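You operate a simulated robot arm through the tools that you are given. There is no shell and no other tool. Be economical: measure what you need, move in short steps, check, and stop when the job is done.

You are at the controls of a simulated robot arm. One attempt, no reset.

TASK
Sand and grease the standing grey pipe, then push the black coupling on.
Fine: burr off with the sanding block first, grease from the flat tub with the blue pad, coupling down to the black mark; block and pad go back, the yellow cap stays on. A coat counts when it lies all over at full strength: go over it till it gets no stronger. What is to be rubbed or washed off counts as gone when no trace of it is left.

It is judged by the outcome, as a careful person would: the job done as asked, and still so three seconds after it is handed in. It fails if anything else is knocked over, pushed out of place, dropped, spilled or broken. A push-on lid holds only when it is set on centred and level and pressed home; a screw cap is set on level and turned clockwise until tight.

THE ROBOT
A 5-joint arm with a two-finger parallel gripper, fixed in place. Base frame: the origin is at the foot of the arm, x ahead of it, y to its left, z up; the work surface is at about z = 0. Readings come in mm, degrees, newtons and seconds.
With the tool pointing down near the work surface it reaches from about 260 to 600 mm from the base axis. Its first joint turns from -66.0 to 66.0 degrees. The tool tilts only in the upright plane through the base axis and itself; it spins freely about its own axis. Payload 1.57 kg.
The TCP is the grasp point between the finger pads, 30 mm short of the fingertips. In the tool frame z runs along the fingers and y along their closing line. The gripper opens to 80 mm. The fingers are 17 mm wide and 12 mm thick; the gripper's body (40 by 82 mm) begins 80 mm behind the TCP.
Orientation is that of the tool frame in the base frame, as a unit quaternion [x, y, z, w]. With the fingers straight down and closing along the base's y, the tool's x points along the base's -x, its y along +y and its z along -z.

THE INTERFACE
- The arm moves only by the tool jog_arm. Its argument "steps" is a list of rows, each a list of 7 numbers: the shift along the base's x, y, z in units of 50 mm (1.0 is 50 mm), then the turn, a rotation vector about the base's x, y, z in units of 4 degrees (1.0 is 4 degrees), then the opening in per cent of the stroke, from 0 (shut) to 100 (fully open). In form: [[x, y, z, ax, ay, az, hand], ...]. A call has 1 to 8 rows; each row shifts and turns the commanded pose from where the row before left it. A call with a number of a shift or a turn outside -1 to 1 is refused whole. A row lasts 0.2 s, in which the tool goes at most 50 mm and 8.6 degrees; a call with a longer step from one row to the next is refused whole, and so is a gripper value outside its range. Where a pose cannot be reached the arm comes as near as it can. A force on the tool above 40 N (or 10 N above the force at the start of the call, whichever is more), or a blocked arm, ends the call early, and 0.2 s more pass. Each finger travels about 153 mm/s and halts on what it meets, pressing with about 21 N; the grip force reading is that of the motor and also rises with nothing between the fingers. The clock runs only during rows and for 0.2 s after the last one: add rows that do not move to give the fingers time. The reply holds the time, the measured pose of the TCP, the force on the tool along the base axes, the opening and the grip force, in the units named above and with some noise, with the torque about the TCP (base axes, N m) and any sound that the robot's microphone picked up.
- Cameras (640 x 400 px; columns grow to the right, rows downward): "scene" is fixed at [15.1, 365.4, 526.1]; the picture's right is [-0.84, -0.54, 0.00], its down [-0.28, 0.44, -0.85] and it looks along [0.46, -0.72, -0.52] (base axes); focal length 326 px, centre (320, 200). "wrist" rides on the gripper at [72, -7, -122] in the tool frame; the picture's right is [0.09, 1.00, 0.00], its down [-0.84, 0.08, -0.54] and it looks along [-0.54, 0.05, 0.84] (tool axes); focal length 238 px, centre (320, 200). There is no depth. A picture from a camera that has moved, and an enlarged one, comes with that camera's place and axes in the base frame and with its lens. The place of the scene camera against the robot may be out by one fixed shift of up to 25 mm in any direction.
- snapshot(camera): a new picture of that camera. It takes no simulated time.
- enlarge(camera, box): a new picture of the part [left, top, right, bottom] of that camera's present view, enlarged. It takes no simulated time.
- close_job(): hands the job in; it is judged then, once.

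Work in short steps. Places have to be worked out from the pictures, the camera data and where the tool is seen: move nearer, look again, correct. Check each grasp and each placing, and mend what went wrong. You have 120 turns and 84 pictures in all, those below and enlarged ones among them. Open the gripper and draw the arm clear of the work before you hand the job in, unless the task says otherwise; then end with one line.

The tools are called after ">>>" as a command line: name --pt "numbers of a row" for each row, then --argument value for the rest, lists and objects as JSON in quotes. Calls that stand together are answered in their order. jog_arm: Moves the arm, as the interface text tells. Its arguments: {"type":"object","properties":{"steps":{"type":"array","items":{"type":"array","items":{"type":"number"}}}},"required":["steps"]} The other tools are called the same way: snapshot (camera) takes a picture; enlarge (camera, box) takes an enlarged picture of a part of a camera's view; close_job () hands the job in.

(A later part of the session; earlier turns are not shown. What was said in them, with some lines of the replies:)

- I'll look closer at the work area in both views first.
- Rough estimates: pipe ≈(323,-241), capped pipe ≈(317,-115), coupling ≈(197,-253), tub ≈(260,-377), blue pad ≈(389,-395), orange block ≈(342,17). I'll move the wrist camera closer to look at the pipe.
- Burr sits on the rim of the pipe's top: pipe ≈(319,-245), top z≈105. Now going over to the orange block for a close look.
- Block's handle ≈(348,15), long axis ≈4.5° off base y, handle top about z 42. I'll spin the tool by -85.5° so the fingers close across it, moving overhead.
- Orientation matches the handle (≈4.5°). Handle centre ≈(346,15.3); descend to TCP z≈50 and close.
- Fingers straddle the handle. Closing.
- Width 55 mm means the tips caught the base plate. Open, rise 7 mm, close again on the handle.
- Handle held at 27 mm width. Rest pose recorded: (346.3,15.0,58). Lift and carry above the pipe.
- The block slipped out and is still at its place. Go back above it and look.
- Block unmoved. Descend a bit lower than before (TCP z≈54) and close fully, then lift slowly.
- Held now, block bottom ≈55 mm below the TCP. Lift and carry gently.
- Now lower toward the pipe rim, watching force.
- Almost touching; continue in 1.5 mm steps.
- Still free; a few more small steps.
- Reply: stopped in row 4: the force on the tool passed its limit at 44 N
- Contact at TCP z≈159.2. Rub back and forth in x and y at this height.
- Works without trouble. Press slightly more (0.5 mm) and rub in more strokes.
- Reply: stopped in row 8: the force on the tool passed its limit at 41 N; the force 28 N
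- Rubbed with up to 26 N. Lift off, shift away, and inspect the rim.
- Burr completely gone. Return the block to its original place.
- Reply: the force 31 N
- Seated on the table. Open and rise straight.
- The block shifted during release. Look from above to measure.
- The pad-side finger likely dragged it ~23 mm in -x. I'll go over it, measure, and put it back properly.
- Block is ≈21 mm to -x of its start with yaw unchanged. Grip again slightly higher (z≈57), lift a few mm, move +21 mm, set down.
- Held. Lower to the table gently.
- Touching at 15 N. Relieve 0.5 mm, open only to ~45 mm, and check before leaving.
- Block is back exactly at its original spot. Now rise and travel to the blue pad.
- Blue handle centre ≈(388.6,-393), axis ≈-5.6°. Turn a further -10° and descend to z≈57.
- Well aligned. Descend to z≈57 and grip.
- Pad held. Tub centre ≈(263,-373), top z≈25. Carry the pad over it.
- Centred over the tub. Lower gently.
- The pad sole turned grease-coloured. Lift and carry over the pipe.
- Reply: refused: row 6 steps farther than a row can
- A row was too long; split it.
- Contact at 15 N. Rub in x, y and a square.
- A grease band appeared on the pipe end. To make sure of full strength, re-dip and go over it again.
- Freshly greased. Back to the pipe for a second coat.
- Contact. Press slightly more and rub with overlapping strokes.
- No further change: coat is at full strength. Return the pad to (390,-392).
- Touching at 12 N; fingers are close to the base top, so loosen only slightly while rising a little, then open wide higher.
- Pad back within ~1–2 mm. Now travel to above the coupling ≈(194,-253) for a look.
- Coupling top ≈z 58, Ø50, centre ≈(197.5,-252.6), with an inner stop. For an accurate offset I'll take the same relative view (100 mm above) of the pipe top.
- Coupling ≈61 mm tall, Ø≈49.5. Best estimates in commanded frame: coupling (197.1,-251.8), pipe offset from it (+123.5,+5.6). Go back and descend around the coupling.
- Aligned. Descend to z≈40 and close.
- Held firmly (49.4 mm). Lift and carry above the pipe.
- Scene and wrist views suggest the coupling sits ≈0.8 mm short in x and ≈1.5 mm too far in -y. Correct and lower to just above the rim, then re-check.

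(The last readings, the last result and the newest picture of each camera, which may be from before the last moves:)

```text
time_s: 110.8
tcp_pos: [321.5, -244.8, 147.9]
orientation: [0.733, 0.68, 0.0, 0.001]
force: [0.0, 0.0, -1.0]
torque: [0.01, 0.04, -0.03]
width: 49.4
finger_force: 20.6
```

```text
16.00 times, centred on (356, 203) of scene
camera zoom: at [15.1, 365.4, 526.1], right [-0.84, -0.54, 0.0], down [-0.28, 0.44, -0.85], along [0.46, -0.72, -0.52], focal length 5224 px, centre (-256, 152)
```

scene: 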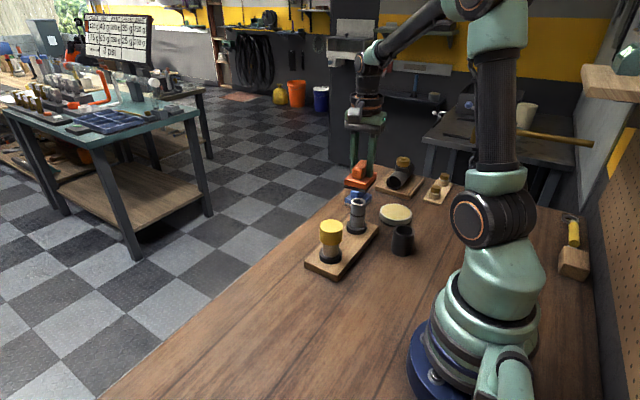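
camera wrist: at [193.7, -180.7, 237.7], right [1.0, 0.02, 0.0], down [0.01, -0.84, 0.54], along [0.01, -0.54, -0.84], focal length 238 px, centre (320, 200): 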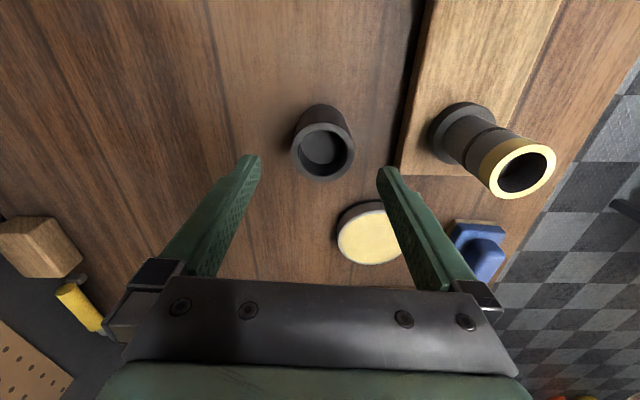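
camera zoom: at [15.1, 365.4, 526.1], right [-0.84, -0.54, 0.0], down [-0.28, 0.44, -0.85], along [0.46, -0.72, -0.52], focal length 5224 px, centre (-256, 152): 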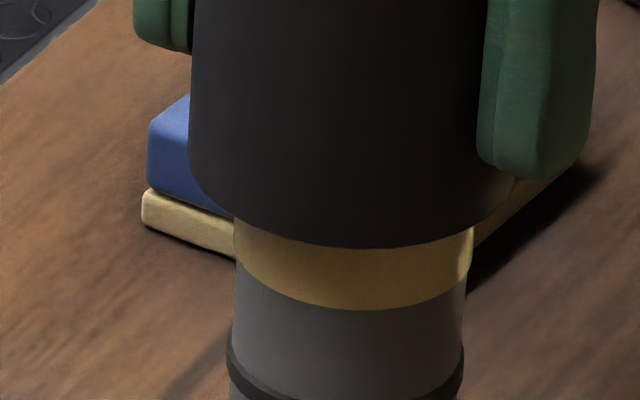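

Finer zoom: coupling is ≈0.7 mm too far +x and ≈0.6 mm +y. Nudge back and re-check at high zoom.

>>> jog_arm --pt "-0.014 -0.012 0 0 0 0 0" --pt "0 0 0 0 0 0 0" --pt "0 0 0 0 0 0 0"

>>> enlarge --camera "scene" --box '[340, 193, 372, 213]'

>>> enlarge --camera "wrist" --box '[290, 95, 350, 133]'

```text
time_s: 111.6
tcp_pos: [320.1, -245.5, 149.5]
orientation: [0.733, 0.68, 0.001, 0.002]
force: [-0.1, -0.4, 0.1]
torque: [0.01, 0.0, 0.03]
width: 49.5
finger_force: 21.2
```

```text
16.00 times, centred on (356, 203) of scene
camera zoom: at [15.1, 365.4, 526.1], right [-0.84, -0.54, 0.0], down [-0.28, 0.44, -0.85], along [0.46, -0.72, -0.52], focal length 5224 px, centre (-256, 152)
```

zoom: 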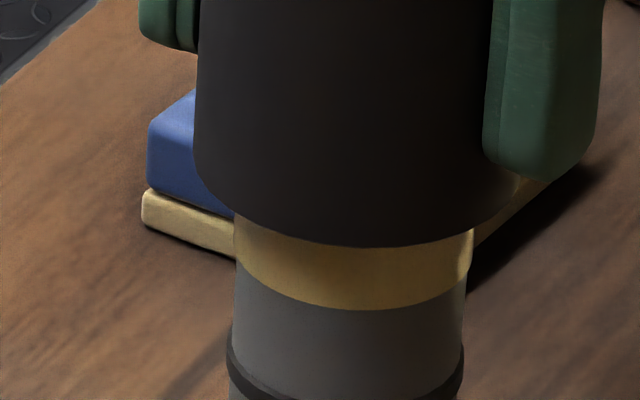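

```text
10.53 times, centred on (320, 114) of wrist
camera zoom: at [318.4, -172.7, 270.7], right [1.0, 0.02, 0.0], down [0.01, -0.84, 0.54], along [0.01, -0.54, -0.84], focal length 2509 px, centre (320, 1105)
```

zoom: 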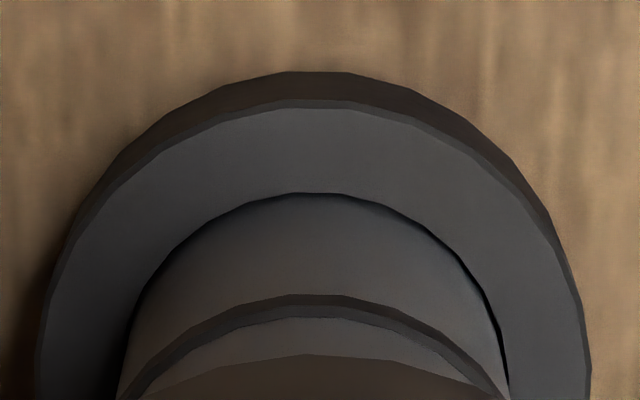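

Aligned to within ≈0.3 mm in both views. Descend in small steps, watching force.

>>> jog_arm --pt "-0.002 -0.002 -0.03 0 0 0 0" --pt "0 0 -0.03 0 0 0 0" --pt "0 0 -0.03 0 0 0 0" --pt "0 0 -0.02 0 0 0 0" --pt "0 0 0 0 0 0 0"

```text
time_s: 112.8
tcp_pos: [320.2, -245.3, 143.9]
orientation: [0.733, 0.68, 0.0, 0.002]
force: [-0.4, 0.9, -1.0]
torque: [0.05, -0.01, 0.03]
width: 49.3
finger_force: 21.0
```

Bottom edge is now at about the rim with no resistance. Continue.

>>> jog_arm --pt "0 0 -0.03 0 0 0 0" --pt "0 0 -0.03 0 0 0 0" --pt "0 0 -0.03 0 0 0 0" --pt "0 0 0 0 0 0 0"

>>> enlarge --camera "scene" --box '[340, 193, 372, 213]'

```text
time_s: 113.8
tcp_pos: [320.9, -244.7, 138.7]
orientation: [0.733, 0.68, 0.0, 0.002]
force: [-0.4, 0.8, -0.6]
torque: [0.02, 0.03, 0.0]
width: 49.2
finger_force: 20.9
```

```text
16.00 times, centred on (356, 203) of scene
camera zoom: at [15.1, 365.4, 526.1], right [-0.84, -0.54, 0.0], down [-0.28, 0.44, -0.85], along [0.46, -0.72, -0.52], focal length 5224 px, centre (-256, 152)
```

zoom: 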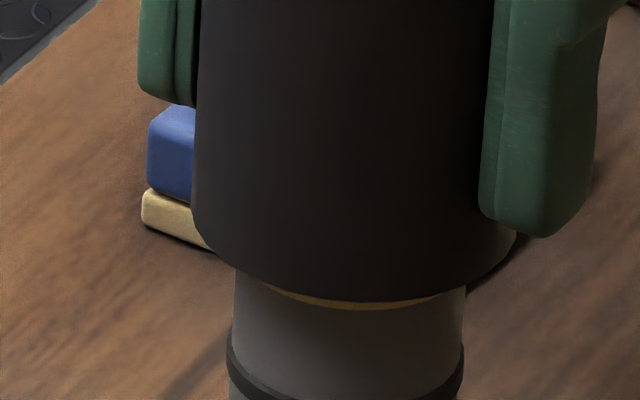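

It slid over the grease band. Continue down toward the mark.

>>> jog_arm --pt "0 0 -0.05 0 0 0 0" --pt "0 0 -0.05 0 0 0 0" --pt "0 0 -0.05 0 0 0 0" --pt "0 0 -0.05 0 0 0 0" --pt "0 0 0 0 0 0 0"

>>> enlarge --camera "scene" --box '[336, 190, 384, 230]'

```text
time_s: 115.0
tcp_pos: [318.7, -246.1, 129.7]
orientation: [0.733, 0.68, -0.001, 0.001]
force: [2.7, 7.3, 1.8]
torque: [0.26, -0.13, 0.02]
width: 49.2
finger_force: 21.2
```

```text
10.00 times, centred on (360, 210) of scene
camera zoom: at [15.1, 365.4, 526.1], right [-0.84, -0.54, 0.0], down [-0.28, 0.44, -0.85], along [0.46, -0.72, -0.52], focal length 3265 px, centre (-80, 100)
```

zoom: 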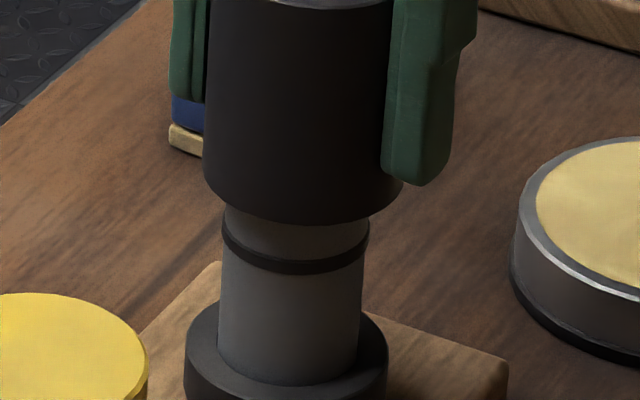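

Small sideways force (+y). Nudge +y 0.3 mm and keep descending.

>>> jog_arm --pt "0.002 0.006 0 0 0 0 0" --pt "0 0 -0.04 0 0 0 0" --pt "0 0 -0.04 0 0 0 0" --pt "0 0 -0.04 0 0 0 0" --pt "0 0 0 0 0 0 0"

```text
time_s: 116.2
tcp_pos: [318.7, -245.3, 123.4]
orientation: [0.733, 0.68, 0.0, 0.001]
force: [0.0, 0.4, 0.0]
torque: [-0.06, 0.0, 0.01]
width: 49.5
finger_force: 21.0
```

Clean. Continue in smaller steps to the mark.

>>> jog_arm --pt "0 0 -0.04 0 0 0 0" --pt "0 0 -0.03 0 0 0 0" --pt "0 0 -0.03 0 0 0 0" --pt "0 0 -0.02 0 0 0 0" --pt "0 0 0 0 0 0 0"

>>> enlarge --camera "scene" --box '[336, 190, 384, 230]'

```text
time_s: 117.4
tcp_pos: [320.9, -245.3, 117.9]
orientation: [0.733, 0.68, 0.0, 0.001]
force: [-0.4, 1.4, -0.5]
torque: [0.02, 0.03, 0.0]
width: 49.7
finger_force: 21.3
```

```text
10.00 times, centred on (360, 210) of scene
camera zoom: at [15.1, 365.4, 526.1], right [-0.84, -0.54, 0.0], down [-0.28, 0.44, -0.85], along [0.46, -0.72, -0.52], focal length 3265 px, centre (-80, 100)
```

zoom: 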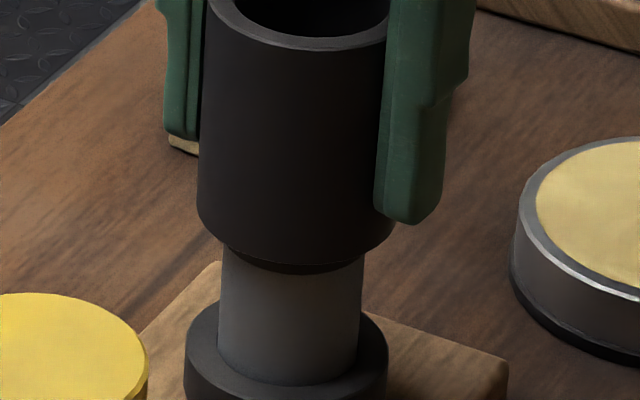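

About 3–4 mm left to the mark's upper edge. Small steps until it seats.

>>> jog_arm --pt "0 0 -0.02 0 0 0 0" --pt "0 0 -0.02 0 0 0 0" --pt "0 0 -0.015 0 0 0 0" --pt "0 0 0 0 0 0 0"

>>> jog_arm --pt "0 0 -0.015 0 0 0 0" --pt "0 0 0 0 0 0 0"

```text
time_s: 118.4
tcp_pos: [320.6, -245.1, 114.4]
orientation: [0.733, 0.68, 0.0, 0.0]
force: [-11.1, 3.9, 11.5]
torque: [-0.02, 0.34, 0.05]
width: 49.9
finger_force: 20.8
```

```text
time_s: 119.0
tcp_pos: [320.0, -246.0, 114.2]
orientation: [0.734, 0.679, 0.0, 0.0]
force: [-15.6, 0.2, 16.2]
torque: [-0.09, 0.44, 0.09]
width: 49.4
finger_force: 21.4
```

Resistance at the predicted depth. Look at the fit.

>>> enlarge --camera "scene" --box '[336, 190, 384, 230]'

>>> enlarge --camera "wrist" --box '[260, 80, 380, 190]'

```text
10.00 times, centred on (360, 210) of scene
camera zoom: at [15.1, 365.4, 526.1], right [-0.84, -0.54, 0.0], down [-0.28, 0.44, -0.85], along [0.46, -0.72, -0.52], focal length 3265 px, centre (-80, 100)
```

zoom: 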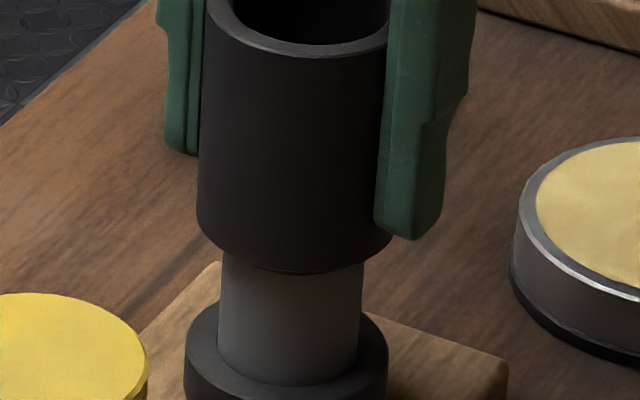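

```text
3.64 times, centred on (320, 135) of wrist
camera zoom: at [318.2, -173.5, 235.7], right [1.0, 0.02, 0.0], down [0.01, -0.84, 0.54], along [0.01, -0.54, -0.84], focal length 867 px, centre (320, 436)
```

zoom: 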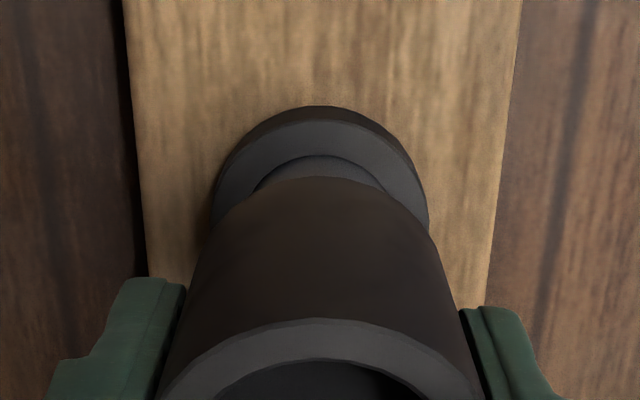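

Almost home; relieve the x side load slightly and press a bit more.

>>> jog_arm --pt "-0.008 0 0 0 0 0 0" --pt "0 0 -0.012 0 0 0 0" --pt "0 0 -0.01 0 0 0 0" --pt "0 0 0 0 0 0 0"

```text
time_s: 120.0
tcp_pos: [320.0, -245.8, 113.8]
orientation: [0.733, 0.68, 0.001, 0.002]
force: [-9.4, -2.6, 14.5]
torque: [0.02, 0.42, 0.06]
width: 49.3
finger_force: 21.4
```

>>> jog_arm --pt "-0.004 0 -0.012 0 0 0 0" --pt "0 0 -0.012 0 0 0 0" --pt "0 0 -0.012 0 0 0 0" --pt "0 0 0 0 0 0 0"

>>> enlarge --camera "scene" --box '[336, 190, 384, 230]'

```text
time_s: 121.0
tcp_pos: [320.2, -245.1, 111.5]
orientation: [0.733, 0.68, 0.001, 0.003]
force: [-0.3, 0.3, 15.1]
torque: [0.06, 0.2, 0.04]
width: 49.5
finger_force: 20.8
```

```text
10.00 times, centred on (360, 210) of scene
camera zoom: at [15.0, 365.5, 526.1], right [-0.84, -0.54, 0.0], down [-0.28, 0.44, -0.85], along [0.46, -0.72, -0.52], focal length 3265 px, centre (-80, 100)
```

zoom: 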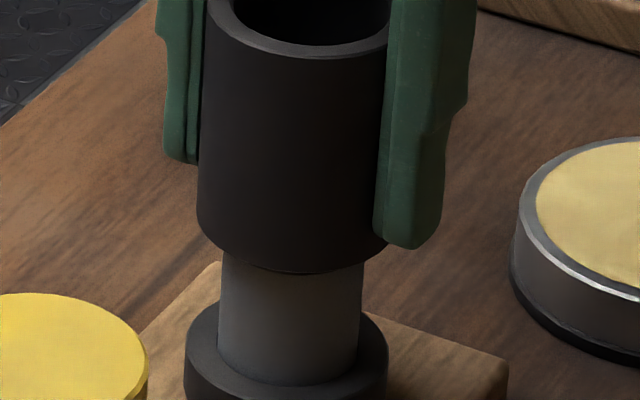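

The coupling's bottom edge is at ≈z 75, at the mark's upper edge; the fingers now slip. Release, then press on the coupling's rim from above with the fingertips to make sure it is home.

>>> jog_arm --pt "0 0 0.02 0 0 0 0" --pt "0 0 0 0 0 0 75" --pt "0 0 0 0 0 0 90" --pt "0 0 0.4 0 0 0 90" --pt "0 0 0.5 0 0 0 90" --pt "0 0 0.5 0 0 0 90" --pt "0 0 0 0 0 0 49" --pt "0 0 0 0 0 0 49"

>>> enlarge --camera "scene" --box '[325, 155, 395, 235]'

>>> snapshot --camera "wrist"

```text
time_s: 122.8
tcp_pos: [321.2, -243.3, 181.8]
orientation: [0.733, 0.68, 0.0, 0.001]
force: [0.6, -0.1, 0.6]
torque: [0.02, -0.01, 0.01]
width: 39.0
finger_force: 0.0
```

```text
5.00 times, centred on (360, 195) of scene
camera zoom: at [15.1, 365.4, 526.1], right [-0.84, -0.54, 0.0], down [-0.28, 0.44, -0.85], along [0.46, -0.72, -0.52], focal length 1632 px, centre (120, 225)
```

zoom: 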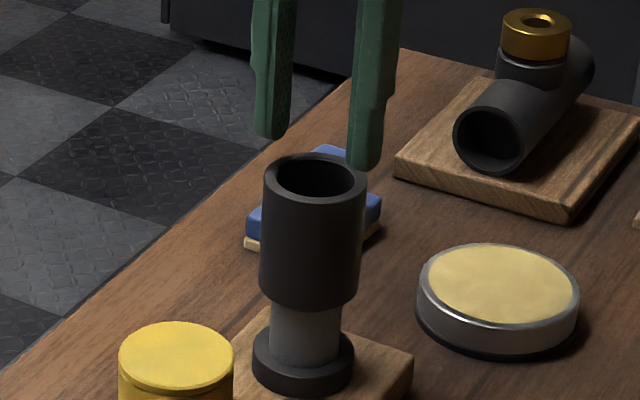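

```text
11 pictures are left
camera wrist: at [318.3, -171.7, 303.5], right [1.0, 0.02, 0.0], down [0.01, -0.84, 0.54], along [0.01, -0.54, -0.84], focal length 238 px, centre (320, 200)
```

wrist: 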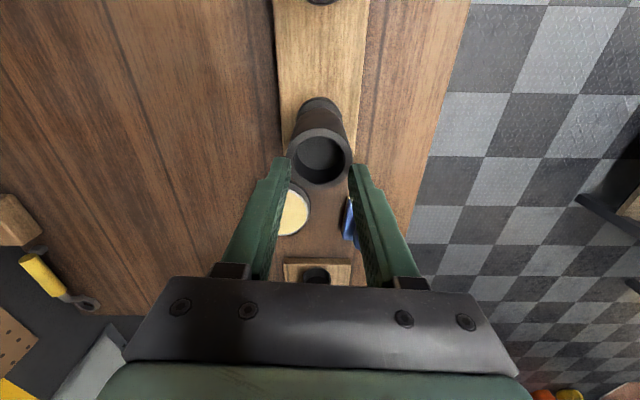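

Coupling stands level and centred. Bring tips (opening 34 mm) down onto the rim and press.

>>> jog_arm --pt "0 0 0 0 0 0 42.5" --pt "0 -0.02 -0.2 0 0 0 42.5" --pt "0 0 -0.06 0 0 0 42.5" --pt "0 0 0 0 0 0 42.5"

>>> jog_arm --pt "0 0 -0.02 0 0 0 42.5" --pt "0 0 -0.02 0 0 0 42.5" --pt "0 0 0 0 0 0 42.5"

```text
time_s: 123.8
tcp_pos: [319.5, -244.7, 168.3]
orientation: [0.733, 0.68, 0.0, 0.001]
force: [-0.6, -0.7, -0.9]
torque: [0.03, 0.02, -0.01]
width: 33.8
finger_force: 0.1
```

```text
time_s: 124.6
tcp_pos: [320.4, -246.4, 166.4]
orientation: [0.733, 0.68, 0.0, 0.001]
force: [-3.3, 3.0, 11.8]
torque: [0.05, 0.26, 0.02]
width: 34.2
finger_force: 0.6
```

On the rim. Press further in 0.5 mm steps.

>>> jog_arm --pt "0 0 -0.01 0 0 0 42.5" --pt "0 0 -0.01 0 0 0 42.5" --pt "0 0 0 0 0 0 42.5"

>>> jog_arm --pt "0 0 -0.01 0 0 0 42.5" --pt "0 0 -0.01 0 0 0 42.5" --pt "0 0 0 0 0 0 42.5"

```text
time_s: 125.4
tcp_pos: [320.2, -246.5, 167.1]
orientation: [0.733, 0.68, 0.001, 0.002]
force: [-8.3, 8.8, 36.2]
torque: [0.33, 0.62, -0.07]
width: 34.5
finger_force: 0.4
```

```text
time_s: 125.9
tcp_pos: [320.7, -246.2, 166.8]
orientation: [0.733, 0.68, 0.001, 0.002]
force: [-2.2, 3.8, 8.8]
torque: [0.14, 0.2, -0.06]
width: 34.9
finger_force: 0.1
stopped in row 2: the force on the tool passed its limit at 49 N (the readings are from after the stop); the commanded pose is now the measured one
```

49 N with no travel: it's home. Retract and inspect everything.

>>> jog_arm --pt "0 0 0.2 0 0 0 42.5" --pt "0 0 0.8 0 0 0 60" --pt "-0.3 0 0.8 0 0 0 100" --pt "-0.6 0 0.7 0 0 0 100" --pt "-0.7 0.5 0.3 0 0 0 100" --pt "-0.5 0.6 0 0 0 0 100" --pt "0 0 0 0 0 0 100"

>>> enlarge --camera "scene" --box '[250, 150, 470, 310]'

>>> enlarge --camera "scene" --box '[330, 180, 390, 235]'

```text
time_s: 127.5
tcp_pos: [214.9, -193.2, 305.3]
orientation: [0.734, 0.679, 0.0, 0.001]
force: [-0.6, -0.7, 0.0]
torque: [0.02, 0.01, 0.02]
width: 80.0
finger_force: 0.0
```

```text
2.50 times, centred on (360, 230) of scene
camera zoom: at [15.1, 365.4, 526.1], right [-0.84, -0.54, 0.0], down [-0.28, 0.44, -0.85], along [0.46, -0.72, -0.52], focal length 816 px, centre (220, 125)
```

zoom: 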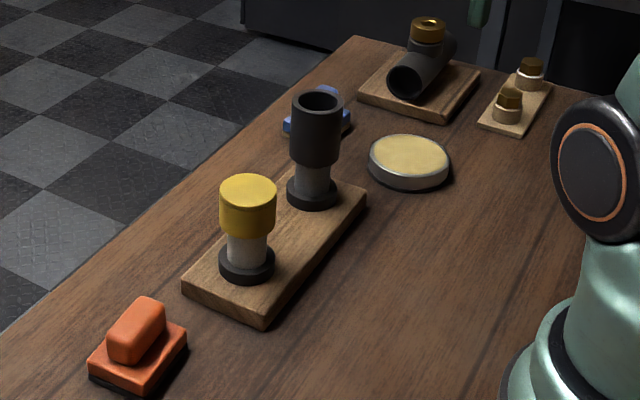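

```text
7.27 times, centred on (360, 208) of scene
camera zoom: at [15.1, 365.4, 526.1], right [-0.84, -0.54, 0.0], down [-0.28, 0.44, -0.85], along [0.46, -0.72, -0.52], focal length 2374 px, centre (29, 146)
```

zoom: 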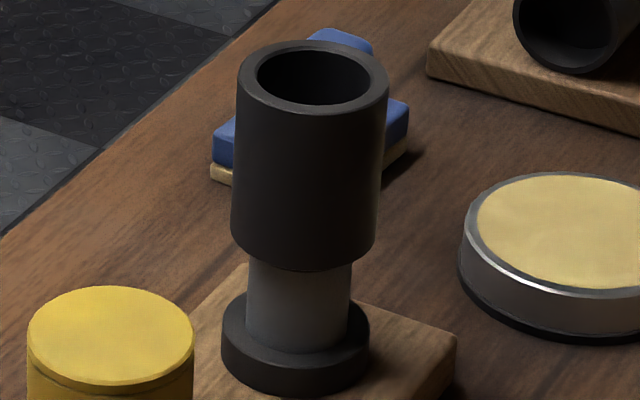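

The coupling is level and down to the mark, the cap is still on, and the block, pad and tub are in place. The arm is clear with the gripper open, so I'm handing the job in.

>>> close_job

```text
The job is handed in.
```

The job is handed in: the burr is sanded off, the pipe end has a full-strength grease coat, and the coupling is pressed home to the black mark. The yellow cap is untouched. The sanding block is back in its place and the blue pad is within about 2 mm of where it was; the block slid about 21 mm when I first released it, so I set it back.
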